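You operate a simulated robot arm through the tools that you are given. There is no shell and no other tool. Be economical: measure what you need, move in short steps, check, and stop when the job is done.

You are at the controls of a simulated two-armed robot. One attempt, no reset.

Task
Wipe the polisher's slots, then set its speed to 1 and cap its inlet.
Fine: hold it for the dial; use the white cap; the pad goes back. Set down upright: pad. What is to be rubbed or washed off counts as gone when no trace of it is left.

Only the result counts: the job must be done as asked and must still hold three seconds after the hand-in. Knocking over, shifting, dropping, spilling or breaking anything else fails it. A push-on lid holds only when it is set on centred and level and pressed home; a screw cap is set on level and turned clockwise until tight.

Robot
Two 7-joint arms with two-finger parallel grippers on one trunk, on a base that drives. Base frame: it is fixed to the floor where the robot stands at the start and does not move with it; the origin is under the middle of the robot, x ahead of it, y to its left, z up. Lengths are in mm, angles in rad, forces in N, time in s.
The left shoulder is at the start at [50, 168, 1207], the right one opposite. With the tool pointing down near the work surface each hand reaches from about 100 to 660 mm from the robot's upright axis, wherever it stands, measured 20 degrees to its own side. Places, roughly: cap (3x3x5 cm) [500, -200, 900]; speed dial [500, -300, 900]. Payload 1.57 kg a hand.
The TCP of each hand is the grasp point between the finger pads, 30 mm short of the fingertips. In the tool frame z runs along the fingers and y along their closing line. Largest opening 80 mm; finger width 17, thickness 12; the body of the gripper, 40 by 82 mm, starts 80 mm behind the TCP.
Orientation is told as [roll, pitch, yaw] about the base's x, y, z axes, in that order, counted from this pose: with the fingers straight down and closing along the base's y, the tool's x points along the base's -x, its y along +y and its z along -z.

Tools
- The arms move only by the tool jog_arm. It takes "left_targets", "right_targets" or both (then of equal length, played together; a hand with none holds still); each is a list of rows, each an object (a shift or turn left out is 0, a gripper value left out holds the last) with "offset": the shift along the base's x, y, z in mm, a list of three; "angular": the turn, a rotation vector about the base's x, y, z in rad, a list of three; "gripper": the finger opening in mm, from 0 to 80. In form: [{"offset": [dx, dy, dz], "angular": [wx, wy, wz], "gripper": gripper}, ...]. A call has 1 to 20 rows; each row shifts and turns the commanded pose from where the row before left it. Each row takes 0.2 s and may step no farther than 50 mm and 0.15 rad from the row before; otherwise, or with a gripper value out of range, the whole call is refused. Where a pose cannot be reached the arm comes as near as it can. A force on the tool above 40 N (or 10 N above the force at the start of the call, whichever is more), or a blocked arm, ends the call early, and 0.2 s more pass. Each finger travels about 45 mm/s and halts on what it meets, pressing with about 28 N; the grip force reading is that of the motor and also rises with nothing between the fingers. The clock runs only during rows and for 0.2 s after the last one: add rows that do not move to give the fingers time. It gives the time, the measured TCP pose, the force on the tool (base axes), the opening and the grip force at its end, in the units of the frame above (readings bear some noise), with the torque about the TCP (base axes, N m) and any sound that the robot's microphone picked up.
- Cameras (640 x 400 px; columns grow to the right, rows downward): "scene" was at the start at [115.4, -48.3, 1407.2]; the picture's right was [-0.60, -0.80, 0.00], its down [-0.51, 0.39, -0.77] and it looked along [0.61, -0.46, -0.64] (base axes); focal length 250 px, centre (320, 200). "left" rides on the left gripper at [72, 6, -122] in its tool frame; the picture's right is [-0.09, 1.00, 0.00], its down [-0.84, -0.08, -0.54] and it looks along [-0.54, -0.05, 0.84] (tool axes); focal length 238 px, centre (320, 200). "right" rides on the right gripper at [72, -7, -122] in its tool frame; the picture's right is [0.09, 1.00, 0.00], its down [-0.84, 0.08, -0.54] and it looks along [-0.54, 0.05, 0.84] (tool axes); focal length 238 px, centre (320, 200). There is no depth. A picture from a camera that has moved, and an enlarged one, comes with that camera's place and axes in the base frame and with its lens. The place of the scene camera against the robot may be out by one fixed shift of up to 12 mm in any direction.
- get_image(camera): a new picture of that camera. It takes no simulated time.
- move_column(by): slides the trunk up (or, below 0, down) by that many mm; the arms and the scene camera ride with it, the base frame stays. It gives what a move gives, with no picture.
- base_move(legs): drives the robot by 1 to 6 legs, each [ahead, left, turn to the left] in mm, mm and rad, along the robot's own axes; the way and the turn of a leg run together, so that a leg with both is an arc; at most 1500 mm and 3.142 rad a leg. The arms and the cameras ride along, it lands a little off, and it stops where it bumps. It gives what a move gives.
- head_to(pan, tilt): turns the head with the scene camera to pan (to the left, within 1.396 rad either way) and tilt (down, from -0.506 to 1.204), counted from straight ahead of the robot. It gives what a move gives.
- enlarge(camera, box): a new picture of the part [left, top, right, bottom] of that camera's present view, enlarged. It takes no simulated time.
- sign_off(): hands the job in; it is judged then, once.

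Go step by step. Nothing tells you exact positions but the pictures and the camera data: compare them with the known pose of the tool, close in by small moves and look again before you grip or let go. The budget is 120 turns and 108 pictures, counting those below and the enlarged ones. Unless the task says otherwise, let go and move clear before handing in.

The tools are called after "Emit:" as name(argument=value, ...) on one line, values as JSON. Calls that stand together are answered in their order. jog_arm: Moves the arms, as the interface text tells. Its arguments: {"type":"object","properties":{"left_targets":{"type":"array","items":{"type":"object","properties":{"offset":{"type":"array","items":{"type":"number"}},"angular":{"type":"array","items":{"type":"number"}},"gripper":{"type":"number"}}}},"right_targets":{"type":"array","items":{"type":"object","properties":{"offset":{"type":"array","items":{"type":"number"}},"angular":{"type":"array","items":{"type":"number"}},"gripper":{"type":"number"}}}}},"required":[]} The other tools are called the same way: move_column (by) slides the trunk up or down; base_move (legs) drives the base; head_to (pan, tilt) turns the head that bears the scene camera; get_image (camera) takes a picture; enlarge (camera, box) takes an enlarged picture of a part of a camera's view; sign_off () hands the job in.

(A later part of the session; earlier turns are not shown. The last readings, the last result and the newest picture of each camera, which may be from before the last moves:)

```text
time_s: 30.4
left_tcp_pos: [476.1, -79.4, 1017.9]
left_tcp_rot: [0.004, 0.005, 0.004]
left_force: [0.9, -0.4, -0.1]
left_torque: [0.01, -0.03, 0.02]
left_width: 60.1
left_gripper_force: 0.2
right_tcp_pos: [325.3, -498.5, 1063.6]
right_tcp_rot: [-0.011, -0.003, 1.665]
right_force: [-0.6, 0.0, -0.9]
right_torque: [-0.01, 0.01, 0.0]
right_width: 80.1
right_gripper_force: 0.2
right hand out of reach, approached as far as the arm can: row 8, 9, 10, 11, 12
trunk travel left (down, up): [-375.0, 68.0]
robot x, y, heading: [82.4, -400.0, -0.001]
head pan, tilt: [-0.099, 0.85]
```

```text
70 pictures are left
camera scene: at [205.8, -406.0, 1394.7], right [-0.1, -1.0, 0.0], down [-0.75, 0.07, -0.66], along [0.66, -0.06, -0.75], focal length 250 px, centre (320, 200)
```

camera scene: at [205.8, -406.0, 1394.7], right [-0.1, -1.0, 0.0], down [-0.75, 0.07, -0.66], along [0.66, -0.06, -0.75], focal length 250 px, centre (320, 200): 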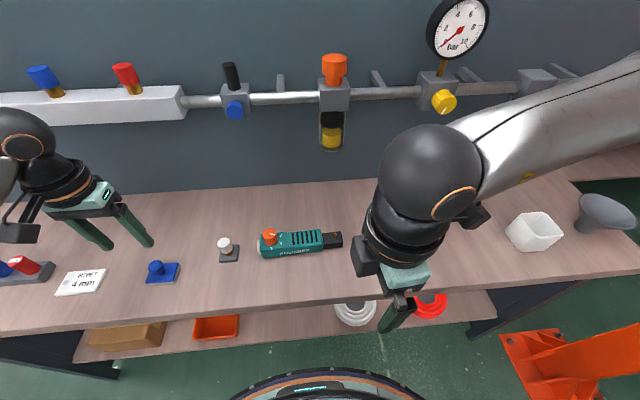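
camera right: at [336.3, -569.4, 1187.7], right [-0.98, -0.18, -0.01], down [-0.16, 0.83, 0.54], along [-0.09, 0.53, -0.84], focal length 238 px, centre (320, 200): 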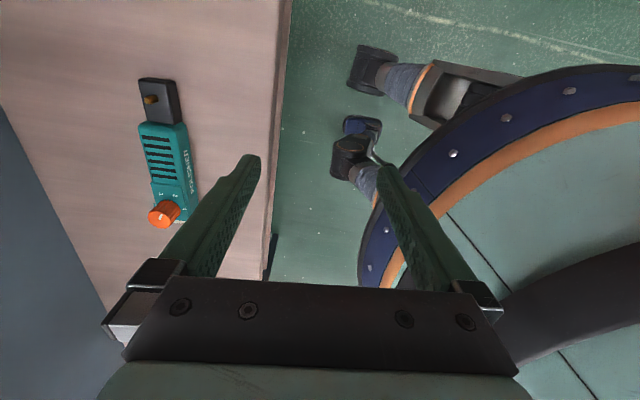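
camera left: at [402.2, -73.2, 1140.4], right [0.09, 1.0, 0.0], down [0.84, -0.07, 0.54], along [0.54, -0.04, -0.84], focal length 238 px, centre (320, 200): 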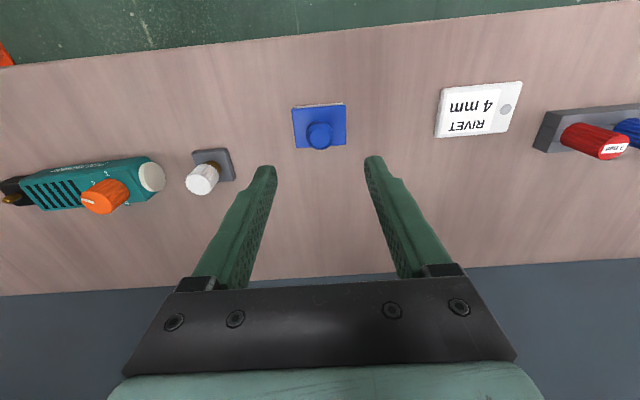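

The +90° turn cost the right arm its reach. I'll test whether it can go forward in this orientation with a probe move.

Emit:
jog_arm(right_targets=[{"offset": [40, 12, 0]}, {"offset": [40, 12, 0]}, {"offset": [40, 12, 0]}, {"offset": [40, 12, 0]}, {"offset": [0, 0, 0]}])

```text
time_s: 31.6
left_tcp_pos: [475.2, -79.4, 1017.3]
left_tcp_rot: [0.003, 0.005, 0.006]
left_force: [-0.3, 0.2, -0.5]
left_torque: [-0.01, 0.01, -0.05]
left_width: 60.2
left_gripper_force: 0.0
right_tcp_pos: [322.7, -497.6, 1064.2]
right_tcp_rot: [-0.005, -0.001, 1.667]
right_force: [0.5, 0.1, -0.8]
right_torque: [-0.01, -0.05, 0.0]
right_width: 79.9
right_gripper_force: 0.1
right hand out of reach, approached as far as the arm can: row 1, 2, 3, 4
trunk travel left (down, up): [-375.0, 68.0]
robot x, y, heading: [82.2, -401.8, 0.004]
head pan, tilt: [-0.099, 0.85]
```

That orientation won't reach from this heading. I'll turn the robot 0.7 rad to the left from a spot further right, so the right hand needs less wrist turn. First I'll raise both hands and unwind the right wrist.

Emit:
jog_arm(left_targets=[{"offset": [0, 0, 30]}, {"offset": [0, 0, 30]}, {"offset": [0, 0, 30]}, {"offset": [0, 0, 20]}, {"offset": [0, 0, 20]}, {"offset": [0, 0, 0]}], right_targets=[{"offset": [0, 0, 20], "angular": [0, 0, -0.14]}, {"offset": [0, 0, 20], "angular": [0, 0, -0.14]}, {"offset": [0, 0, 20], "angular": [0, 0, -0.14]}, {"offset": [0, 0, 20], "angular": [0, 0, -0.14]}, {"offset": [0, 0, 0], "angular": [0, 0, -0.14]}, {"offset": [0, 0, 0]}])

Emit:
base_move(legs=[[45, -288, 0], [0, 0, 0.7]])

Emit:
head_to(pan=0.0, tilt=0.85)

Emit:
get_image(camera="scene")

```text
time_s: 33.0
left_tcp_pos: [473.7, -78.0, 1147.2]
left_tcp_rot: [0.003, 0.006, 0.005]
left_force: [0.1, 0.6, -0.4]
left_torque: [-0.02, -0.01, -0.04]
left_width: 60.1
left_gripper_force: 0.1
right_tcp_pos: [322.5, -498.3, 1145.7]
right_tcp_rot: [0.0, 0.002, 0.97]
right_force: [0.5, 0.5, 0.1]
right_torque: [-0.02, -0.04, -0.02]
right_width: 80.0
right_gripper_force: 0.1
trunk travel left (down, up): [-375.0, 68.0]
robot x, y, heading: [81.2, -399.3, 0.002]
head pan, tilt: [-0.099, 0.85]
```

```text
time_s: 36.9
left_tcp_pos: [221.9, -189.0, 1148.4]
left_tcp_rot: [0.003, 0.004, 0.7]
left_force: [0.4, 0.0, -0.4]
left_torque: [-0.03, 0.0, 0.0]
left_width: 59.9
left_gripper_force: 0.1
right_tcp_pos: [372.5, -606.9, 1145.1]
right_tcp_rot: [0.0, 0.0, 1.669]
right_force: [-0.5, -0.5, 0.4]
right_torque: [-0.03, -0.01, 0.01]
right_width: 80.1
right_gripper_force: 0.0
trunk travel left (down, up): [-375.0, 68.0]
robot x, y, heading: [124.3, -690.0, 0.7]
head pan, tilt: [-0.099, 0.85]
```

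```text
time_s: 37.5
left_tcp_pos: [222.1, -189.5, 1147.5]
left_tcp_rot: [0.003, 0.004, 0.701]
left_force: [0.0, 0.5, -0.3]
left_torque: [-0.03, -0.03, -0.01]
left_width: 60.1
left_gripper_force: 0.0
right_tcp_pos: [373.7, -609.4, 1145.0]
right_tcp_rot: [-0.001, 0.0, 1.667]
right_force: [0.6, -0.1, 0.7]
right_torque: [0.0, -0.01, -0.02]
right_width: 80.1
right_gripper_force: 0.0
trunk travel left (down, up): [-375.0, 68.0]
robot x, y, heading: [125.8, -691.3, 0.696]
head pan, tilt: [0.0, 0.85]
```

```text
69 pictures are left
camera scene: at [224.0, -610.8, 1394.7], right [0.64, -0.77, 0.0], down [-0.58, -0.48, -0.66], along [0.51, 0.42, -0.75], focal length 250 px, centre (320, 200)
```

scene: 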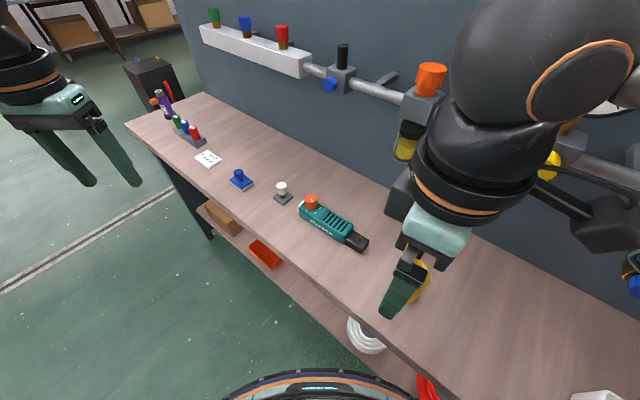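

Now the right hand is already at the wanted yaw. I'll move it over the holding spot, staying high past the bottle.

Emit:
jog_arm(right_targets=[{"offset": [28, 34, 0]}, {"offset": [30, 34, 0]}, {"offset": [31, 34, 0]}, {"offset": [33, 34, 0]}, {"offset": [33, 34, 0]}, {"offset": [0, 0, -40]}, {"offset": [0, 0, -40]}, {"offset": [0, 0, 0]}])

Emit:
get_image(camera="right")

```text
time_s: 39.4
left_tcp_pos: [222.2, -188.9, 1148.8]
left_tcp_rot: [0.003, 0.006, 0.702]
left_force: [0.3, 0.4, -0.7]
left_torque: [0.03, 0.05, -0.01]
left_width: 59.9
left_gripper_force: 0.0
right_tcp_pos: [510.9, -525.6, 1079.5]
right_tcp_rot: [0.0, 0.0, 1.667]
right_force: [0.1, -0.6, 0.3]
right_torque: [0.0, -0.03, 0.02]
right_width: 80.2
right_gripper_force: 0.0
right hand out of reach, approached as far as the arm can: row 1, 2, 3, 4, 5
trunk travel left (down, up): [-375.0, 68.0]
robot x, y, heading: [126.5, -687.6, 0.698]
head pan, tilt: [0.0, 0.85]
```

```text
68 pictures are left
camera right: at [523.2, -597.5, 1202.4], right [-0.98, -0.19, 0.0], down [-0.16, 0.83, 0.54], along [-0.1, 0.53, -0.84], focal length 238 px, centre (320, 200)
```

right: 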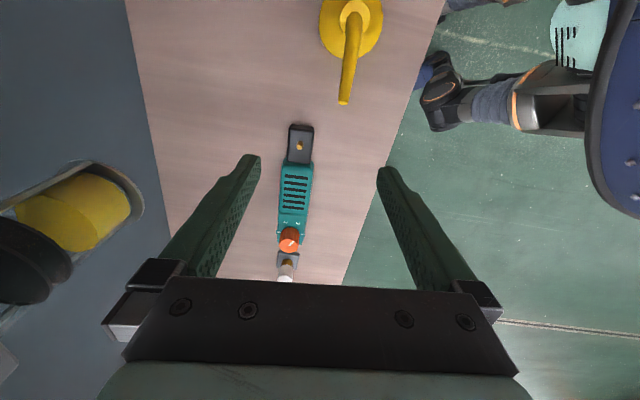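

Emit:
jog_arm(right_targets=[{"offset": [4, 22, -20]}, {"offset": [4, 22, -20]}, {"offset": [4, 22, -20]}, {"offset": [4, 22, -20]}, {"offset": [0, 0, 0]}])

```text
time_s: 40.5
left_tcp_pos: [221.6, -188.6, 1148.1]
left_tcp_rot: [0.005, 0.004, 0.702]
left_force: [0.0, -1.1, 0.5]
left_torque: [0.0, 0.0, -0.04]
left_width: 60.1
left_gripper_force: 0.0
right_tcp_pos: [543.7, -522.7, 1016.8]
right_tcp_rot: [-0.001, -0.001, 1.667]
right_force: [-0.8, 0.7, -0.1]
right_torque: [-0.05, -0.01, -0.01]
right_width: 79.9
right_gripper_force: 0.1
right hand out of reach, approached as far as the arm can: row 1, 2, 3, 4
trunk travel left (down, up): [-375.0, 68.0]
robot x, y, heading: [125.4, -690.2, 0.699]
head pan, tilt: [0.0, 0.85]
```

The right arm can't come inward with this wrist sense; the opposite sense should suit it. I'll unwind the wrist high up, retract the left hand, and re-station the base at about (80, −250) with heading −0.4.

Emit:
jog_arm(right_targets=[{"offset": [-5, 0, 40]}, {"offset": [-5, 0, 40], "angular": [0, 0, -0.14]}, {"offset": [-10, 0, 30], "angular": [0, 0, -0.146]}, {"offset": [-15, 0, 10], "angular": [0, 0, -0.146]}, {"offset": [-15, 0, 0], "angular": [0, 0, -0.146]}, {"offset": [-15, 0, 0], "angular": [0, 0, -0.146]}, {"offset": [-15, 0, 0], "angular": [0, 0, -0.146]}, {"offset": [-15, 0, 0], "angular": [0, 0, -0.146]}, {"offset": [-15, 0, 0], "angular": [0, 0, -0.146]}, {"angular": [0, 0, -0.146]}, {"angular": [0, 0, -0.146]}, {"angular": [0, 0, -0.146]}, {"angular": [0, 0, -0.146]}, {"angular": [0, 0, -0.146]}, {"angular": [0, 0, -0.146]}, {"angular": [0, 0, 0]}], left_targets=[{"offset": [-15, -13, 0]}, {"offset": [-15, -13, 0]}, {"offset": [-15, -13, 0]}, {"offset": [-15, -13, 0]}, {"offset": [-15, -13, 0]}, {"offset": [-15, -13, 0]}, {"offset": [0, 0, 0]}, {"offset": [0, 0, 0]}, {"offset": [0, 0, 0]}, {"offset": [0, 0, 0]}, {"offset": [0, 0, 0]}, {"offset": [0, 0, 0]}, {"offset": [0, 0, 0]}, {"offset": [0, 0, 0]}, {"offset": [0, 0, 0]}, {"offset": [0, 0, 0]}])

```text
time_s: 44.0
left_tcp_pos: [130.6, -267.2, 1148.2]
left_tcp_rot: [0.003, 0.004, 0.703]
left_force: [-0.1, -0.7, -0.2]
left_torque: [-0.01, -0.02, 0.03]
left_width: 59.9
left_gripper_force: 0.0
right_tcp_pos: [477.6, -538.9, 1172.3]
right_tcp_rot: [-0.001, -0.001, -0.375]
right_force: [-0.3, 0.3, 0.2]
right_torque: [-0.01, 0.01, -0.04]
right_width: 80.2
right_gripper_force: 0.0
right hand out of reach, approached as far as the arm can: row 5, 6, 7, 8, 9
trunk travel left (down, up): [-375.0, 68.0]
robot x, y, heading: [123.6, -689.4, 0.7]
head pan, tilt: [0.0, 0.85]
```

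Emit:
base_move(legs=[[0, 0, -1.1], [-213, 387, 0]])

Emit:
get_image(camera="scene")

```text
time_s: 49.4
left_tcp_pos: [466.2, -65.2, 1148.5]
left_tcp_rot: [0.004, 0.003, -0.406]
left_force: [-0.1, 0.2, 0.1]
left_torque: [-0.03, -0.02, -0.01]
left_width: 60.1
left_gripper_force: 0.1
right_tcp_pos: [377.4, -499.4, 1172.3]
right_tcp_rot: [0.0, -0.001, -1.479]
right_force: [0.1, 0.5, -0.6]
right_torque: [-0.06, -0.01, -0.04]
right_width: 79.9
right_gripper_force: 0.0
trunk travel left (down, up): [-375.0, 68.0]
robot x, y, heading: [83.7, -252.4, -0.411]
head pan, tilt: [0.0, 0.85]
```

```text
67 pictures are left
camera scene: at [201.4, -293.2, 1394.7], right [-0.4, -0.92, 0.0], down [-0.69, 0.3, -0.66], along [0.61, -0.26, -0.75], focal length 250 px, centre (320, 200)
```

scene: 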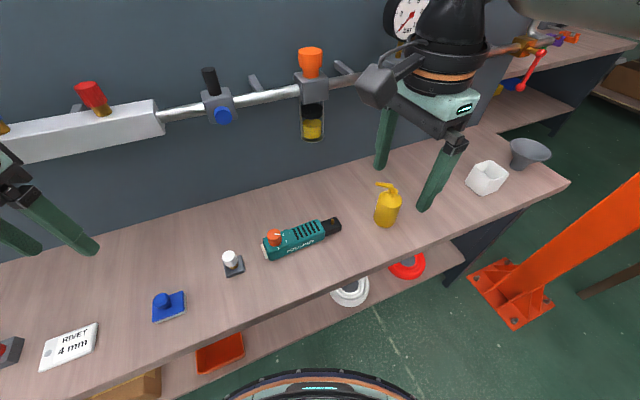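

All good. I'll move the right hand over the black end.

Emit:
jog_arm(right_targets=[{"offset": [38, 8, -25]}, {"offset": [38, 8, -25]}, {"offset": [38, 8, -25]}, {"offset": [39, 9, -25]}, {"offset": [0, 0, -20]}, {"offset": [0, 0, 0]}])

Emit:
get_image(camera="right")

```text
time_s: 50.8
left_tcp_pos: [465.2, -65.6, 1148.4]
left_tcp_rot: [0.003, 0.005, -0.407]
left_force: [-0.2, 0.3, 0.1]
left_torque: [0.0, 0.01, -0.01]
left_width: 59.9
left_gripper_force: 0.1
right_tcp_pos: [420.4, -531.5, 1073.9]
right_tcp_rot: [0.001, 0.002, -1.481]
right_force: [0.6, -0.8, 0.7]
right_torque: [0.01, -0.01, 0.02]
right_width: 79.9
right_gripper_force: 0.1
right hand out of reach, approached as far as the arm can: row 1, 2, 3, 4
trunk travel left (down, up): [-375.0, 68.0]
robot x, y, heading: [87.7, -250.0, -0.416]
head pan, tilt: [0.0, 0.85]
```

```text
66 pictures are left
camera right: at [406.9, -461.8, 1196.1], right [0.98, 0.18, 0.0], down [0.15, -0.83, 0.54], along [0.1, -0.53, -0.84], focal length 238 px, centre (320, 200)
```

right: 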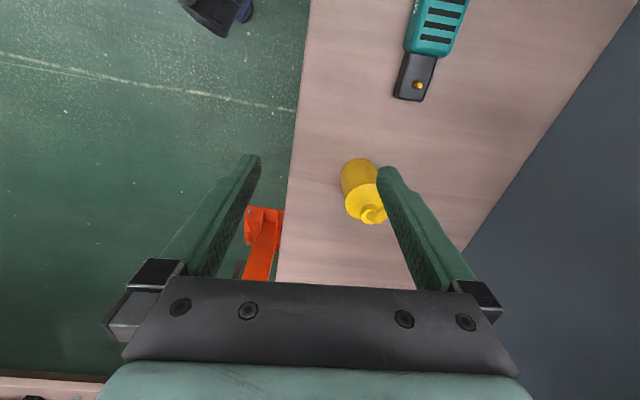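

Blocked again; perhaps the height matters. I'll try from lower down and a small step at a time, away from the bottle.

Emit:
jog_arm(right_targets=[{"offset": [0, 20, -25]}, {"offset": [0, 20, -25]}, {"offset": [0, 20, -20]}, {"offset": [30, 0, 0]}, {"offset": [30, 0, 0]}, {"offset": [30, 0, 0]}, {"offset": [0, 0, 0]}])

```text
time_s: 52.4
left_tcp_pos: [466.4, -66.4, 1147.9]
left_tcp_rot: [0.005, 0.005, -0.407]
left_force: [0.3, 0.2, 0.1]
left_torque: [0.02, 0.01, 0.04]
left_width: 60.1
left_gripper_force: 0.1
right_tcp_pos: [425.9, -547.8, 1031.9]
right_tcp_rot: [0.001, 0.001, -1.479]
right_force: [-0.2, 0.9, -0.4]
right_torque: [0.02, 0.01, 0.0]
right_width: 80.0
right_gripper_force: 0.1
right hand out of reach, approached as far as the arm can: row 1, 2, 3, 4, 5, 6
trunk travel left (down, up): [-375.0, 68.0]
robot x, y, heading: [87.4, -246.7, -0.406]
head pan, tilt: [0.0, 0.85]
```

The limit seems independent of wrist sense. I'll test with the right wrist back at neutral yaw to learn what is blocking it.

Emit:
jog_arm(right_targets=[{"offset": [0, 0, 10], "angular": [0, 0, 0.14]}, {"offset": [0, 0, 10], "angular": [0, 0, 0.14]}, {"offset": [0, 0, 10], "angular": [0, 0, 0.14]}, {"angular": [0, 0, 0.14]}, {"angular": [0, 0, 0.14]}, {"angular": [0, 0, 0.14]}, {"angular": [0, 0, 0.14]}, {"offset": [25, 20, 0]}, {"offset": [25, 20, 0]}, {"offset": [25, 20, 0]}, {"offset": [25, 20, 0]}, {"offset": [0, 0, 0]}])

Emit:
get_image(camera="scene")

```text
time_s: 55.0
left_tcp_pos: [467.0, -66.9, 1146.9]
left_tcp_rot: [0.003, 0.003, -0.407]
left_force: [-0.1, 1.2, -0.1]
left_torque: [0.04, 0.02, -0.01]
left_width: 60.1
left_gripper_force: 0.0
right_tcp_pos: [430.0, -543.6, 1066.3]
right_tcp_rot: [0.0, 0.0, -0.5]
right_force: [-0.5, -0.8, -0.3]
right_torque: [0.02, 0.01, 0.0]
right_width: 79.9
right_gripper_force: 0.0
right hand out of reach, approached as far as the arm can: row 8, 9, 10, 11
trunk travel left (down, up): [-375.0, 68.0]
robot x, y, heading: [85.4, -248.2, -0.408]
head pan, tilt: [0.0, 0.85]
```

```text
65 pictures are left
camera scene: at [201.5, -293.7, 1394.7], right [-0.4, -0.92, 0.0], down [-0.69, 0.3, -0.66], along [0.61, -0.26, -0.75], focal length 250 px, centre (320, 200)
```

scene: 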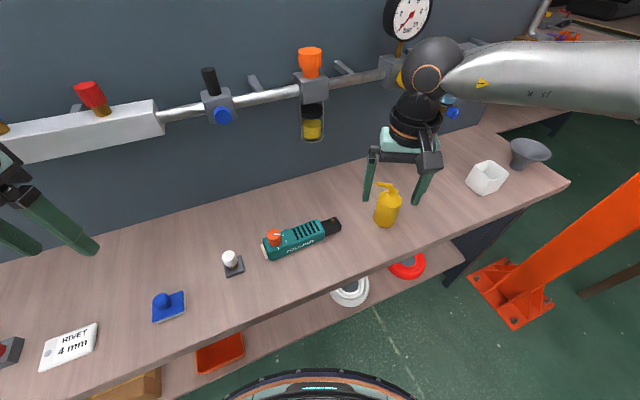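

The right forearm has drifted into an awkward, raised-elbow posture. I'll draw the hand back to its starting pose relative to the body to let the arm unwind, then look.

Emit:
jog_arm(right_targets=[{"offset": [0, 0, 40]}, {"offset": [-25, -12, 30], "angular": [0, 0, 0.09]}, {"offset": [-35, -16, 20]}, {"offset": [-35, -16, 20]}, {"offset": [-35, -16, 20]}, {"offset": [-35, -16, 20]}, {"offset": [-30, -14, 0]}, {"offset": [0, 0, 0]}, {"offset": [0, 0, 0]}])

Emit:
head_to(pan=-0.7, tilt=0.6)

Emit:
get_image(camera="scene")

```text
time_s: 57.0
left_tcp_pos: [466.5, -66.5, 1148.2]
left_tcp_rot: [0.005, 0.004, -0.406]
left_force: [-0.7, -0.3, 0.1]
left_torque: [0.01, -0.01, 0.02]
left_width: 60.3
left_gripper_force: 0.1
right_tcp_pos: [233.5, -633.4, 1215.7]
right_tcp_rot: [0.0, 0.001, -0.41]
right_force: [0.3, -0.6, -0.5]
right_torque: [0.0, 0.01, 0.05]
right_width: 80.3
right_gripper_force: 0.1
trunk travel left (down, up): [-375.0, 68.0]
robot x, y, heading: [87.1, -251.6, -0.406]
head pan, tilt: [0.0, 0.85]
```

```text
time_s: 58.1
left_tcp_pos: [467.6, -66.6, 1147.4]
left_tcp_rot: [0.003, 0.005, -0.407]
left_force: [0.3, 0.3, -0.6]
left_torque: [0.01, 0.0, 0.04]
left_width: 59.8
left_gripper_force: 0.2
right_tcp_pos: [232.6, -632.5, 1215.7]
right_tcp_rot: [0.001, -0.001, -0.41]
right_force: [-0.1, -0.3, 0.2]
right_torque: [0.0, 0.05, -0.04]
right_width: 80.1
right_gripper_force: 0.0
trunk travel left (down, up): [-375.0, 68.0]
robot x, y, heading: [83.9, -252.8, -0.41]
head pan, tilt: [-0.7, 0.6]
```

```text
64 pictures are left
camera scene: at [169.2, -341.7, 1415.6], right [-0.89, -0.45, 0.0], down [-0.25, 0.51, -0.82], along [0.37, -0.74, -0.57], focal length 250 px, centre (320, 200)
```

scene: 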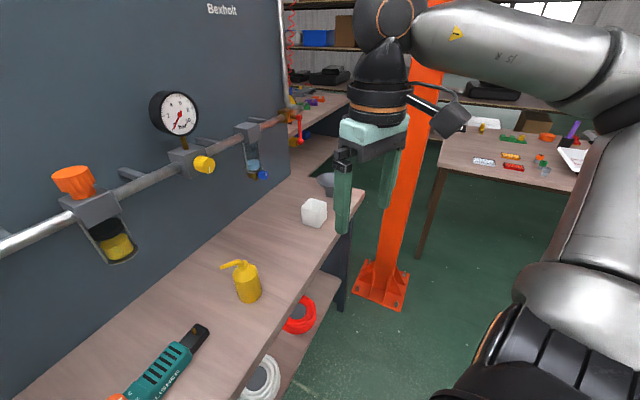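

I'll turn the base to heading 0 here, which puts the black end in the right arm's natural zone at about (446, −214) relative to the robot.

Emit:
base_move(legs=[[0, 0, 0.41]])

Emit:
jog_arm(right_targets=[{"offset": [22, 12, -25]}, {"offset": [22, 12, -25]}, {"offset": [22, 12, -25]}, {"offset": [22, 12, -25]}, {"offset": [22, 12, -25]}, {"offset": [22, 12, -25]}, {"offset": [22, 12, -25]}, {"offset": [0, 0, 0]}])

Emit:
head_to(pan=-0.4, tilt=0.8)

Emit:
get_image(camera="scene")

```text
time_s: 59.7
left_tcp_pos: [361.7, 70.5, 1147.6]
left_tcp_rot: [0.005, 0.005, 0.002]
left_force: [-0.9, -0.1, -0.1]
left_torque: [0.02, 0.0, 0.02]
left_width: 60.2
left_gripper_force: 0.0
right_tcp_pos: [373.3, -542.5, 1215.6]
right_tcp_rot: [0.0, -0.001, -0.003]
right_force: [0.0, 0.9, -0.4]
right_torque: [0.0, 0.01, 0.01]
right_width: 79.9
right_gripper_force: 0.1
trunk travel left (down, up): [-375.0, 68.0]
robot x, y, heading: [85.7, -250.2, 0.002]
head pan, tilt: [-0.7, 0.6]
```

```text
time_s: 61.5
left_tcp_pos: [361.4, 70.9, 1148.1]
left_tcp_rot: [0.004, 0.002, 0.002]
left_force: [-0.5, -1.1, 0.2]
left_torque: [-0.02, 0.01, -0.01]
left_width: 60.1
left_gripper_force: 0.1
right_tcp_pos: [526.9, -457.8, 1040.3]
right_tcp_rot: [0.0, -0.001, -0.001]
right_force: [-0.4, 1.2, 0.0]
right_torque: [0.0, 0.05, -0.04]
right_width: 79.9
right_gripper_force: 0.2
trunk travel left (down, up): [-375.0, 68.0]
robot x, y, heading: [87.3, -250.5, 0.005]
head pan, tilt: [-0.7, 0.6]
```

```text
time_s: 62.3
left_tcp_pos: [362.0, 71.2, 1148.1]
left_tcp_rot: [0.003, 0.002, 0.002]
left_force: [0.1, -0.9, 0.1]
left_torque: [0.0, -0.01, 0.0]
left_width: 60.0
left_gripper_force: 0.0
right_tcp_pos: [527.8, -459.0, 1040.4]
right_tcp_rot: [-0.001, 0.0, -0.004]
right_force: [0.1, 0.0, -0.8]
right_torque: [-0.03, 0.0, 0.0]
right_width: 79.8
right_gripper_force: 0.0
trunk travel left (down, up): [-375.0, 68.0]
robot x, y, heading: [87.4, -248.8, -0.002]
head pan, tilt: [-0.4, 0.799]
```

```text
63 pictures are left
camera scene: at [207.3, -278.2, 1398.8], right [-0.39, -0.92, 0.0], down [-0.66, 0.28, -0.7], along [0.64, -0.27, -0.72], focal length 250 px, centre (320, 200)
```

scene: 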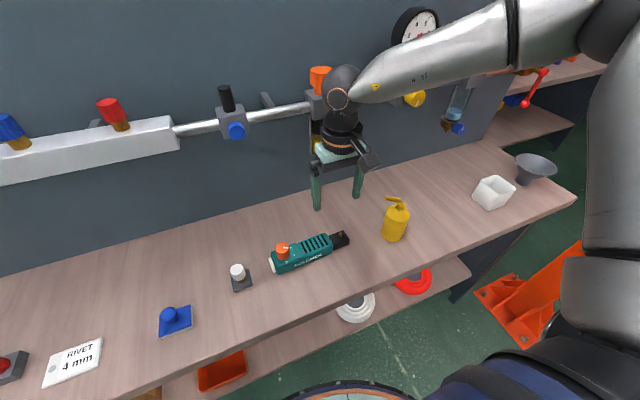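

Reached. Now I'll rotate the right hand by +1.67 rad in place (camera to the outside).

Emit:
jog_arm(right_targets=[{"angular": [0, 0, 0.14]}, {"angular": [0, 0, 0.14]}, {"angular": [0, 0, 0.14]}, {"angular": [0, 0, 0.14]}, {"angular": [0, 0, 0.14]}, {"angular": [0, 0, 0.14]}, {"angular": [0, 0, 0.14]}, {"angular": [0, 0, 0.14]}, {"angular": [0, 0, 0.14]}, {"angular": [0, 0, 0.14]}, {"angular": [0, 0, 0.14]}, {"angular": [0, 0, 0.13]}, {"offset": [0, 0, 0]}])

Emit:
get_image(camera="right")

```text
time_s: 65.1
left_tcp_pos: [361.2, 70.5, 1147.6]
left_tcp_rot: [0.005, 0.003, 0.002]
left_force: [0.4, 0.5, -0.1]
left_torque: [-0.01, 0.0, 0.0]
left_width: 60.0
left_gripper_force: 0.1
right_tcp_pos: [350.3, -351.5, 1017.4]
right_tcp_rot: [-0.022, -0.005, 1.618]
right_force: [0.3, -0.1, -0.2]
right_torque: [0.0, 0.03, -0.03]
right_width: 80.1
right_gripper_force: 0.1
right hand out of reach, approached as far as the arm can: row 6, 7, 8, 9, 10, 11, 12
trunk travel left (down, up): [-375.0, 68.0]
robot x, y, heading: [85.4, -248.0, 0.003]
head pan, tilt: [-0.4, 0.799]
```

```text
62 pictures are left
camera right: at [356.5, -425.5, 1139.8], right [-0.99, -0.14, -0.02], down [-0.13, 0.83, 0.54], along [-0.06, 0.54, -0.84], focal length 238 px, centre (320, 200)
```

right: 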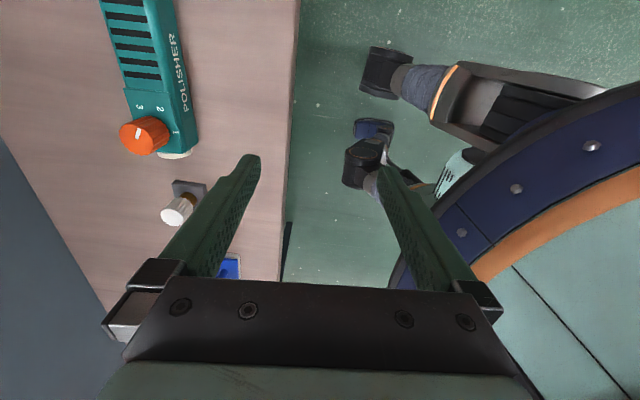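

Positive yaw tops out near 0.75 rad here. I'll wind the other way to −1.47, where the wrist has room, while returning above the black end.

Emit:
jog_arm(right_targets=[{"offset": [0, 0, 10], "angular": [0, 0, -0.149]}, {"offset": [0, 0, 10], "angular": [0, 0, -0.149]}, {"offset": [0, 0, 10], "angular": [0, 0, -0.149]}, {"offset": [0, 0, 10], "angular": [0, 0, -0.149]}, {"offset": [0, 0, 10], "angular": [0, 0, -0.149]}, {"offset": [0, 0, 0], "angular": [0, 0, -0.149]}, {"offset": [0, 0, 0], "angular": [0, 0, -0.149]}, {"offset": [18, -11, 0], "angular": [0, 0, -0.149]}, {"offset": [18, -11, 0], "angular": [0, 0, -0.149]}, {"offset": [18, -11, 0], "angular": [0, 0, -0.149]}, {"offset": [18, -11, 0], "angular": [0, 0, -0.149]}, {"offset": [18, -11, 0], "angular": [0, 0, -0.149]}, {"offset": [18, -12, 0], "angular": [0, 0, -0.149]}, {"offset": [18, -12, 0], "angular": [0, 0, -0.149]}, {"offset": [18, -12, 0], "angular": [0, 0, -0.149]}, {"offset": [17, -12, 0], "angular": [0, 0, -0.149]}, {"offset": [17, -12, 0], "angular": [0, 0, -0.149]}, {"angular": [0, 0, -0.149]}, {"angular": [0, 0, -0.149]}, {"angular": [0, 0, -0.149]}])

Emit:
get_image(camera="right")

```text
time_s: 69.3
left_tcp_pos: [362.3, 69.7, 1148.2]
left_tcp_rot: [0.004, 0.004, 0.001]
left_force: [0.7, -0.1, -0.9]
left_torque: [-0.01, 0.03, 0.02]
left_width: 59.9
left_gripper_force: 0.0
right_tcp_pos: [528.7, -468.1, 1067.7]
right_tcp_rot: [-0.024, -0.005, -1.369]
right_force: [-0.2, 0.3, -0.1]
right_torque: [0.02, 0.0, 0.01]
right_width: 79.7
right_gripper_force: 0.1
trunk travel left (down, up): [-375.0, 68.0]
robot x, y, heading: [81.5, -250.4, -0.005]
head pan, tilt: [-0.4, 0.799]
```

```text
61 pictures are left
camera right: at [509.3, -398.3, 1189.5], right [0.96, 0.29, -0.02], down [0.26, -0.8, 0.54], along [0.14, -0.53, -0.84], focal length 238 px, centre (320, 200)
```

right: 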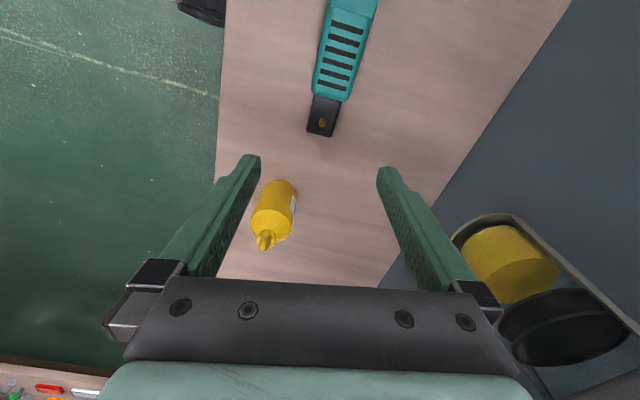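

That works. I measure the pin at about (528, −479) and the block's width at about 34 mm. I'll level, square up and descend partway.

Emit:
jog_arm(right_targets=[{"offset": [0, 1, -25], "angular": [0.005, -0.0235, -0.1]}, {"offset": [-1, 1, -25]}, {"offset": [0, 1, -30]}, {"offset": [0, 0, -30]}, {"offset": [0, 0, 0]}])

Emit:
get_image(camera="right")

```text
time_s: 70.5
left_tcp_pos: [361.6, 71.3, 1148.5]
left_tcp_rot: [0.003, 0.004, 0.002]
left_force: [0.5, -0.7, -0.4]
left_torque: [0.03, -0.01, 0.0]
left_width: 60.1
left_gripper_force: 0.1
right_tcp_pos: [528.1, -465.2, 958.0]
right_tcp_rot: [0.001, -0.003, -1.465]
right_force: [0.0, 0.3, -0.3]
right_torque: [0.05, 0.03, 0.02]
right_width: 79.9
right_gripper_force: 0.0
trunk travel left (down, up): [-375.0, 68.0]
robot x, y, heading: [89.6, -252.0, -0.0]
head pan, tilt: [-0.4, 0.799]
```

```text
60 pictures are left
camera right: at [512.6, -394.7, 1080.0], right [0.98, 0.2, 0.0], down [0.16, -0.82, 0.54], along [0.11, -0.53, -0.84], focal length 238 px, centre (320, 200)
```

right: 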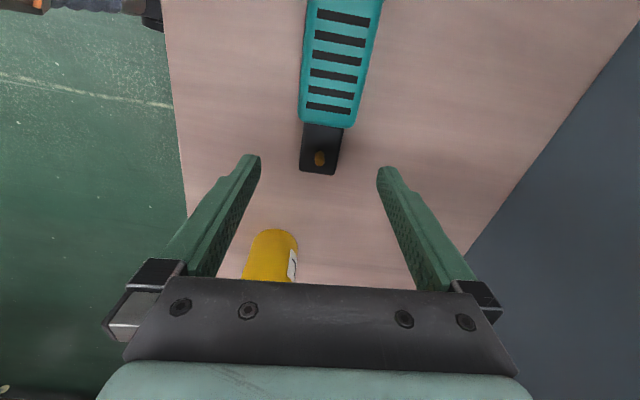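

Well centred. I'll descend to z ≈ 884 and close on the black end.

Emit:
jog_arm(right_targets=[{"offset": [0, 0, -30]}, {"offset": [0, 0, -30]}, {"offset": [0, 0, -14]}, {"offset": [0, 0, 0], "gripper": 50}, {"offset": [0, 0, 0], "gripper": 42}])

Emit:
get_image(camera="right")

Emit:
enlarge(camera="scene", box=[240, 190, 400, 290])

```text
time_s: 71.7
left_tcp_pos: [361.3, 71.4, 1148.0]
left_tcp_rot: [0.003, 0.003, 0.001]
left_force: [-1.2, 0.0, -0.1]
left_torque: [-0.01, 0.0, -0.02]
left_width: 59.9
left_gripper_force: 0.0
right_tcp_pos: [518.6, -475.2, 895.0]
right_tcp_rot: [0.002, 0.0, -1.466]
right_force: [0.4, 0.0, -0.2]
right_torque: [0.0, 0.01, -0.02]
right_width: 42.3
right_gripper_force: 0.6
right hand out of reach, approached as far as the arm can: row 2, 3
trunk travel left (down, up): [-375.0, 68.0]
robot x, y, heading: [85.4, -250.0, -0.001]
head pan, tilt: [-0.4, 0.799]
```

```text
59 pictures are left
camera right: at [503.5, -404.7, 1017.1], right [0.98, 0.2, 0.0], down [0.16, -0.82, 0.54], along [0.11, -0.53, -0.84], focal length 238 px, centre (320, 200)
```

right: 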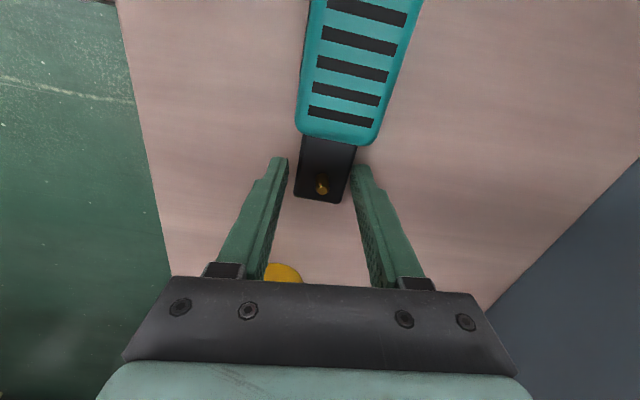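

```text
4.00 times, centred on (320, 240) of scene
camera zoom: at [207.4, -278.1, 1398.7], right [-0.39, -0.92, 0.0], down [-0.66, 0.28, -0.7], along [0.64, -0.27, -0.72], focal length 999 px, centre (320, 40)
```

zoom: 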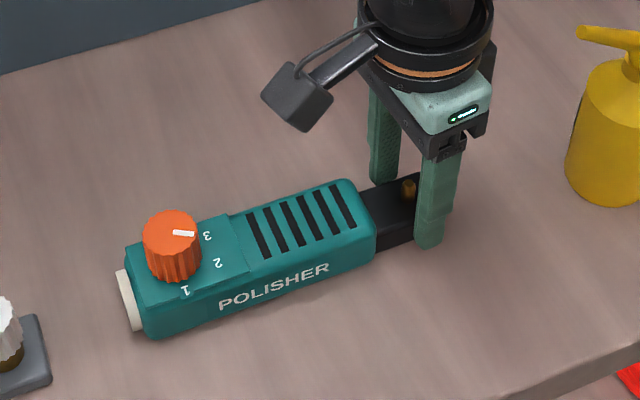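

The reach is slightly short at this height. I'll open, raise 120 mm, and lower the trunk by 120 so the shoulder is nearer the work.

Emit:
jog_arm(right_targets=[{"gripper": 75}, {"gripper": 75}, {"offset": [0, 0, 40]}, {"offset": [0, 0, 40]}, {"offset": [0, 0, 40]}, {"offset": [9, 10, 5]}, {"offset": [0, 0, 0]}])

Emit:
move_column(by=-120)

```text
time_s: 73.3
left_tcp_pos: [362.1, 69.4, 1148.1]
left_tcp_rot: [0.004, 0.005, 0.002]
left_force: [0.3, -0.1, -0.8]
left_torque: [-0.03, 0.0, 0.02]
left_width: 60.0
left_gripper_force: 0.0
right_tcp_pos: [527.1, -464.7, 1020.9]
right_tcp_rot: [0.002, -0.004, -1.465]
right_force: [-0.3, 0.0, -0.2]
right_torque: [0.01, 0.0, -0.02]
right_width: 74.9
right_gripper_force: 0.0
trunk travel left (down, up): [-375.0, 68.0]
robot x, y, heading: [87.4, -248.7, 0.005]
head pan, tilt: [-0.4, 0.799]
```

```text
time_s: 74.8
left_tcp_pos: [361.1, 70.9, 1028.2]
left_tcp_rot: [0.002, 0.004, 0.001]
left_force: [-0.3, -0.6, 0.2]
left_torque: [0.04, -0.03, 0.01]
left_width: 59.9
left_gripper_force: 0.1
right_tcp_pos: [526.4, -464.1, 902.0]
right_tcp_rot: [0.0, -0.004, -1.465]
right_force: [0.1, -0.9, -0.4]
right_torque: [0.0, 0.01, -0.03]
right_width: 74.8
right_gripper_force: 0.1
trunk travel left (down, up): [-255.0, 188.0]
robot x, y, heading: [85.6, -248.0, 0.002]
head pan, tilt: [-0.4, 0.799]
```

Good: the hand is straddling the black end. I'll go down to z ≈ 884 and close gently.

Emit:
jog_arm(right_targets=[{"offset": [1, 0, -9]}, {"offset": [0, 0, -9]}, {"offset": [0, 0, 0], "gripper": 50}, {"offset": [0, 0, 0], "gripper": 42}])

Emit:
get_image(camera="right")

Emit:
get_image(camera="scene")

```text
time_s: 75.8
left_tcp_pos: [362.2, 70.6, 1027.5]
left_tcp_rot: [0.003, 0.004, 0.002]
left_force: [-0.2, 0.9, -1.1]
left_torque: [-0.01, -0.01, -0.02]
left_width: 59.7
left_gripper_force: 0.2
right_tcp_pos: [528.6, -464.4, 882.7]
right_tcp_rot: [0.003, -0.006, -1.465]
right_force: [-0.2, -0.3, 0.0]
right_torque: [0.02, 0.06, -0.01]
right_width: 42.4
right_gripper_force: 0.3
trunk travel left (down, up): [-255.0, 188.0]
robot x, y, heading: [84.3, -249.0, 0.001]
head pan, tilt: [-0.4, 0.799]
```

```text
57 pictures are left
camera right: at [512.1, -394.4, 1004.5], right [0.98, 0.2, 0.0], down [0.16, -0.82, 0.54], along [0.11, -0.53, -0.84], focal length 238 px, centre (320, 200)
```

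right: 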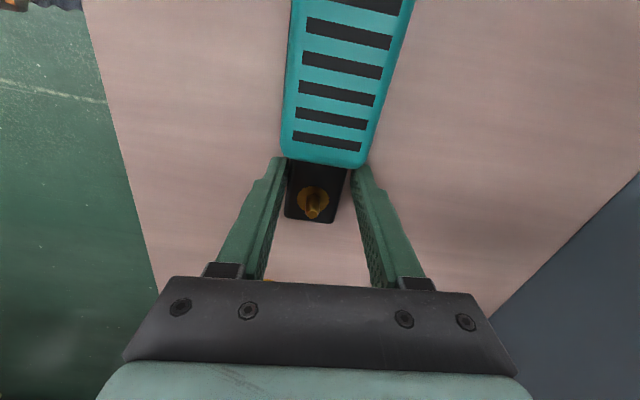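

```text
56 pictures are left
camera scene: at [207.3, -278.1, 1278.7], right [-0.39, -0.92, 0.0], down [-0.66, 0.28, -0.7], along [0.64, -0.27, -0.72], focal length 250 px, centre (320, 200)
```

scene: 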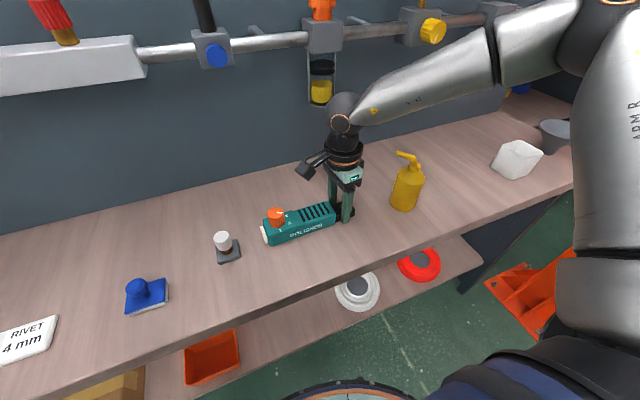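

Emit:
jog_arm(right_targets=[{"gripper": 34}, {"gripper": 28}, {"gripper": 28}, {"gripper": 28}])

Emit:
get_image(camera="right")

```text
time_s: 76.8
left_tcp_pos: [361.8, 70.0, 1027.0]
left_tcp_rot: [0.004, 0.001, 0.003]
left_force: [0.3, -0.1, 0.1]
left_torque: [0.0, -0.01, 0.03]
left_width: 59.9
left_gripper_force: 0.0
right_tcp_pos: [528.2, -463.8, 882.4]
right_tcp_rot: [0.004, -0.001, -1.465]
right_force: [1.8, 0.4, 0.6]
right_torque: [0.02, 0.03, -0.1]
right_width: 35.9
right_gripper_force: 28.5
trunk travel left (down, up): [-255.0, 188.0]
robot x, y, heading: [84.5, -250.7, -0.004]
head pan, tilt: [-0.4, 0.799]
```

```text
55 pictures are left
camera right: at [512.4, -394.4, 1004.6], right [0.98, 0.2, 0.0], down [0.16, -0.82, 0.54], along [0.11, -0.53, -0.84], focal length 238 px, centre (320, 200)
```

right: 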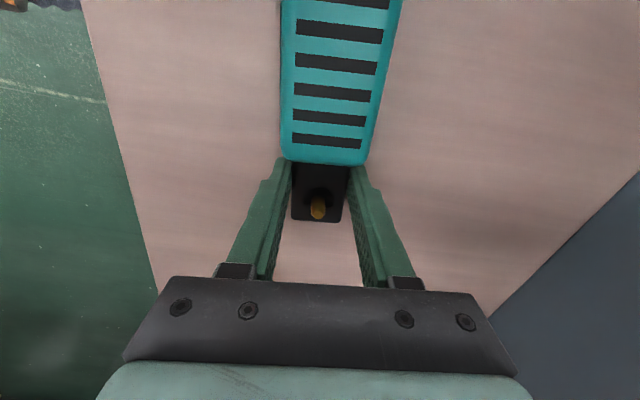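

The polisher is held. A quick zoom on the inlet while I have a close view.

Emit:
enlarge(camera="right", box=[270, 150, 370, 230])

Emit:
jog_arm(left_targets=[{"offset": [20, -45, 0]}, {"offset": [20, -45, 0]}, {"offset": [20, -45, 0]}, {"offset": [20, -45, 0]}, {"offset": [20, -45, 0]}, {"offset": [20, -45, 0]}, {"offset": [20, -45, 0]}, {"offset": [5, -45, 0]}, {"offset": [5, -30, 0]}, {"offset": [0, 0, 0]}])

Emit:
get_image(camera="left")

Emit:
get_image(camera="scene")

```text
5.00 times, centred on (320, 190) of right
camera zoom: at [512.4, -394.4, 1004.6], right [0.98, 0.2, 0.0], down [0.16, -0.82, 0.54], along [0.11, -0.53, -0.84], focal length 1192 px, centre (320, 250)
```

zoom: 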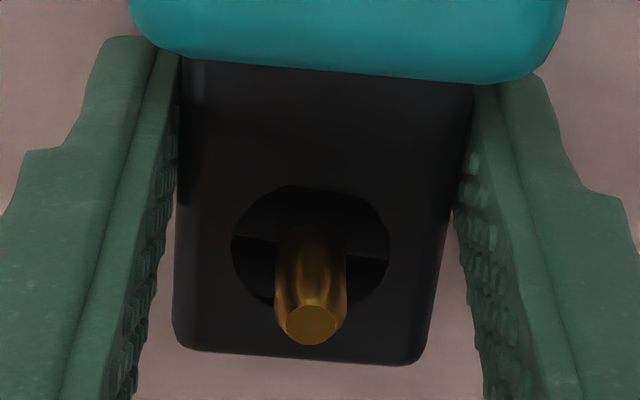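

```text
time_s: 79.0
left_tcp_pos: [513.1, -318.8, 1027.8]
left_tcp_rot: [0.003, 0.004, 0.0]
left_force: [-0.5, 0.2, 1.0]
left_torque: [0.01, 0.01, -0.03]
left_width: 59.8
left_gripper_force: 0.1
right_tcp_pos: [528.0, -465.3, 882.7]
right_tcp_rot: [0.002, -0.003, -1.463]
right_force: [0.5, -0.4, 0.3]
right_torque: [-0.02, 0.07, -0.02]
right_width: 35.7
right_gripper_force: 28.2
trunk travel left (down, up): [-255.0, 188.0]
robot x, y, heading: [85.4, -250.5, -0.0]
head pan, tilt: [-0.4, 0.799]
```

```text
53 pictures are left
camera left: at [439.1, -313.8, 1150.2], right [0.09, 1.0, 0.0], down [0.84, -0.08, 0.54], along [0.54, -0.05, -0.84], focal length 238 px, centre (320, 200)
```

left: 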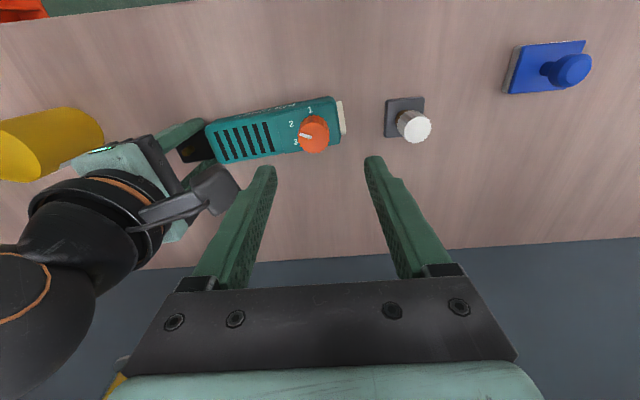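

```text
52 pictures are left
camera scene: at [207.4, -278.1, 1278.7], right [-0.39, -0.92, 0.0], down [-0.66, 0.28, -0.7], along [0.64, -0.27, -0.72], focal length 250 px, centre (320, 200)
```

scene: 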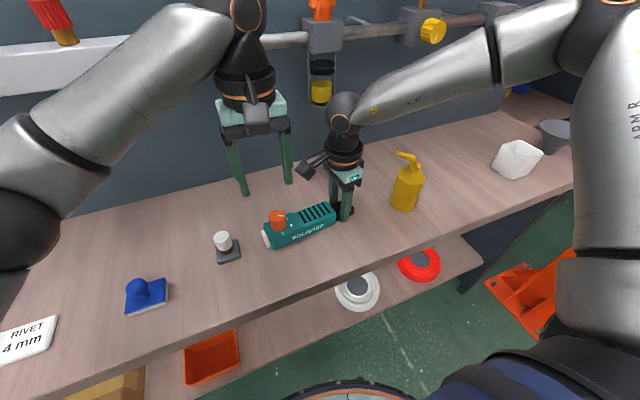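

The inlet is a recess with a pin inside. Now the dial: a zoom to get its reading and centre.

Emit:
enlarge(camera="left", box=[200, 85, 360, 185])

```text
4.00 times, centred on (280, 135) of left
camera zoom: at [439.1, -313.8, 1150.2], right [0.09, 1.0, 0.0], down [0.84, -0.08, 0.54], along [0.54, -0.05, -0.84], focal length 953 px, centre (480, 460)
```

zoom: 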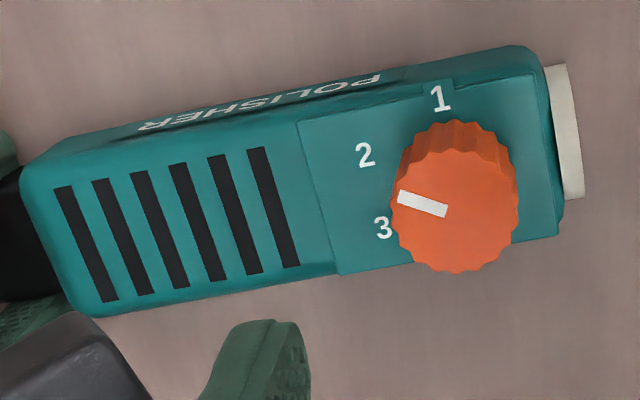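

The dial reads 2 exactly, centred near (512, −326), so 1 needs −60°. I'll pre-turn the left hand to +0.5, lean it slightly away from the right hand, and lower to above the dial.

Emit:
jog_arm(left_targets=[{"offset": [0, -2, -10], "angular": [-0.05, 0, 0.12]}, {"offset": [0, -2, -10], "angular": [-0.05, 0, 0.12]}, {"offset": [0, -2, -10], "angular": [0, 0, 0.13]}, {"offset": [0, -1, -10], "angular": [0, 0, 0.13]}, {"offset": [0, 0, 0]}])

Emit:
get_image(camera="left")

Emit:
enlarge(camera="scene", box=[200, 80, 400, 260])

```text
time_s: 80.2
left_tcp_pos: [512.0, -326.8, 987.2]
left_tcp_rot: [-0.096, 0.017, 0.505]
left_force: [-0.7, 0.3, 0.3]
left_torque: [0.0, -0.01, -0.01]
left_width: 60.1
left_gripper_force: 0.0
right_tcp_pos: [528.1, -464.8, 882.3]
right_tcp_rot: [0.0, -0.004, -1.464]
right_force: [-0.3, 0.3, -0.4]
right_torque: [-0.02, 0.07, -0.09]
right_width: 35.9
right_gripper_force: 28.0
trunk travel left (down, up): [-255.0, 188.0]
robot x, y, heading: [86.8, -252.7, -0.002]
head pan, tilt: [-0.4, 0.799]
```

```text
50 pictures are left
camera left: at [440.3, -344.9, 1109.9], right [-0.4, 0.91, -0.1], down [0.75, 0.39, 0.53], along [0.52, 0.14, -0.84], focal length 238 px, centre (320, 200)
```

left: 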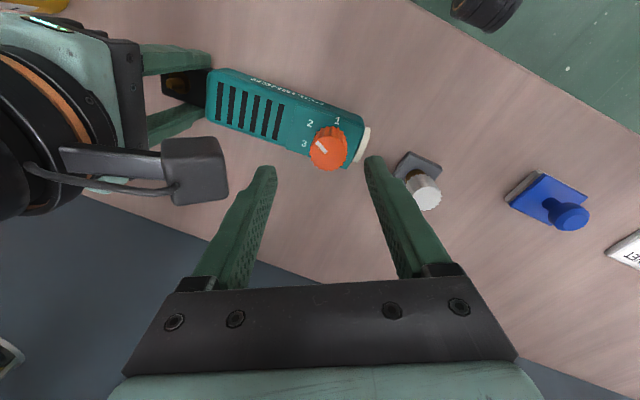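

```text
2.22 times, centred on (300, 170) of scene
camera zoom: at [207.4, -278.2, 1278.7], right [-0.39, -0.92, 0.0], down [-0.66, 0.28, -0.7], along [0.64, -0.27, -0.72], focal length 555 px, centre (364, 267)
```

zoom: 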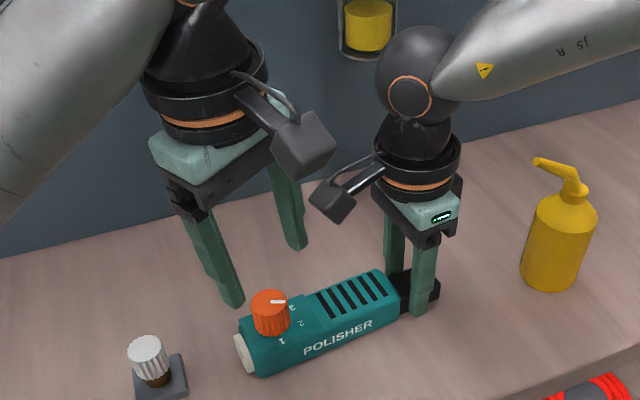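

The geometry looks clear on both sides. I'll descend around the dial to z ≈ 934.

Emit:
jog_arm(left_targets=[{"offset": [-1, 1, -20]}, {"offset": [-1, 1, -20]}, {"offset": [0, 0, -13]}, {"offset": [0, 0, 0]}])

Emit:
get_image(camera="left")

Emit:
enlarge(camera="scene", box=[220, 100, 380, 260])

```text
time_s: 81.2
left_tcp_pos: [510.7, -324.3, 935.1]
left_tcp_rot: [-0.097, 0.014, 0.502]
left_force: [-0.3, 0.2, -0.3]
left_torque: [0.01, 0.0, 0.01]
left_width: 60.0
left_gripper_force: 0.1
right_tcp_pos: [527.5, -465.0, 882.4]
right_tcp_rot: [0.002, -0.003, -1.464]
right_force: [0.0, -0.1, 0.1]
right_torque: [-0.07, 0.11, -0.08]
right_width: 35.8
right_gripper_force: 28.1
trunk travel left (down, up): [-255.0, 188.0]
robot x, y, heading: [84.1, -251.0, 0.004]
head pan, tilt: [-0.4, 0.799]
```

```text
48 pictures are left
camera left: at [438.4, -342.6, 1057.3], right [-0.4, 0.91, -0.1], down [0.75, 0.38, 0.53], along [0.52, 0.14, -0.84], focal length 238 px, centre (320, 200)
```

left: 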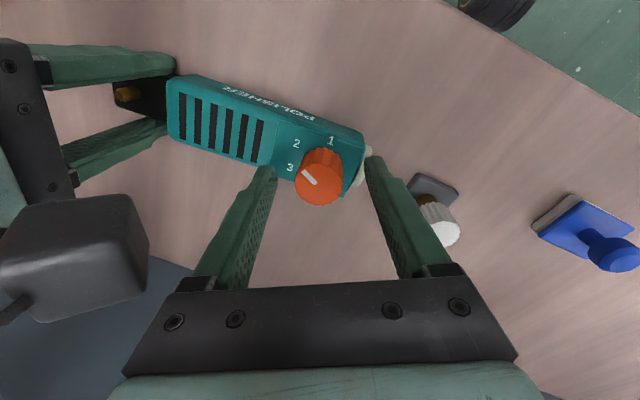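

```text
2.50 times, centred on (300, 180) of scene
camera zoom: at [207.4, -278.2, 1278.7], right [-0.39, -0.92, 0.0], down [-0.66, 0.28, -0.7], along [0.64, -0.27, -0.72], focal length 624 px, centre (370, 250)
```

zoom: 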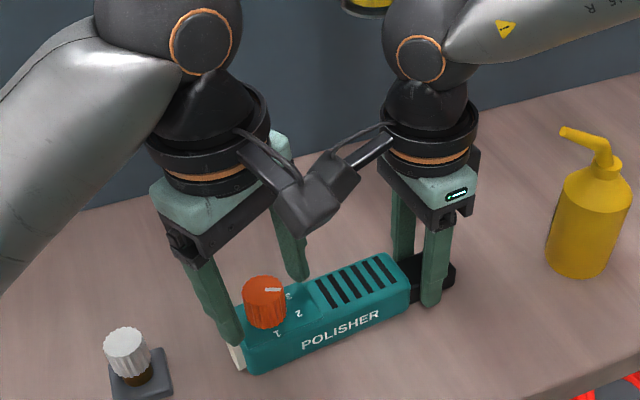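

Centred on the dial. Closing the left gripper.

Emit:
jog_arm(left_targets=[{"gripper": 40}, {"gripper": 32}, {"gripper": 28}, {"gripper": 28}])

```text
time_s: 82.2
left_tcp_pos: [510.1, -325.2, 934.6]
left_tcp_rot: [-0.094, 0.016, 0.502]
left_force: [1.6, -3.4, -1.1]
left_torque: [0.37, 0.12, -0.02]
left_width: 32.2
left_gripper_force: 28.0
right_tcp_pos: [528.4, -465.1, 881.7]
right_tcp_rot: [0.001, -0.002, -1.464]
right_force: [-0.5, 2.3, -0.2]
right_torque: [-0.52, -0.11, 0.06]
right_width: 36.0
right_gripper_force: 28.2
trunk travel left (down, up): [-255.0, 188.0]
robot x, y, heading: [84.2, -251.5, 0.003]
head pan, tilt: [-0.4, 0.799]
```

Turning the dial clockwise by 60°.

Emit:
jog_arm(left_targets=[{"angular": [0, 0, -0.13]}, {"angular": [0, 0, -0.13]}, {"angular": [0, 0, -0.13]}, {"angular": [0, 0, -0.13]}, {"angular": [0, 0, -0.13]}, {"angular": [0, 0, -0.13]}, {"angular": [0, 0, -0.13]}, {"angular": [0, 0, -0.14]}, {"angular": [0, 0, 0]}])

Emit:
get_image(camera="left")

```text
time_s: 84.2
left_tcp_pos: [509.4, -324.5, 934.6]
left_tcp_rot: [-0.093, 0.017, -0.549]
left_force: [3.6, 14.0, 2.8]
left_torque: [0.62, -0.56, 0.11]
left_width: 32.4
left_gripper_force: 28.3
right_tcp_pos: [527.6, -466.2, 883.3]
right_tcp_rot: [0.003, -0.006, -1.464]
right_force: [-2.8, -11.3, 3.4]
right_torque: [-0.11, 0.16, 0.54]
right_width: 35.7
right_gripper_force: 28.1
trunk travel left (down, up): [-255.0, 188.0]
robot x, y, heading: [83.5, -251.0, -0.007]
head pan, tilt: [-0.4, 0.799]
```

```text
46 pictures are left
camera left: at [458.1, -272.2, 1057.6], right [0.59, 0.8, -0.09], down [0.71, -0.46, 0.53], along [0.38, -0.38, -0.84], focal length 238 px, centre (320, 200)
```

left: 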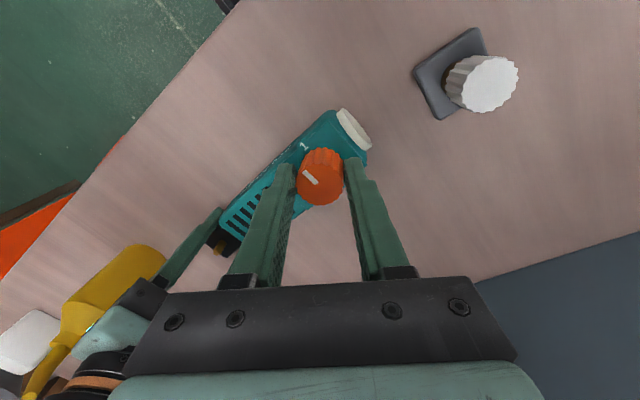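

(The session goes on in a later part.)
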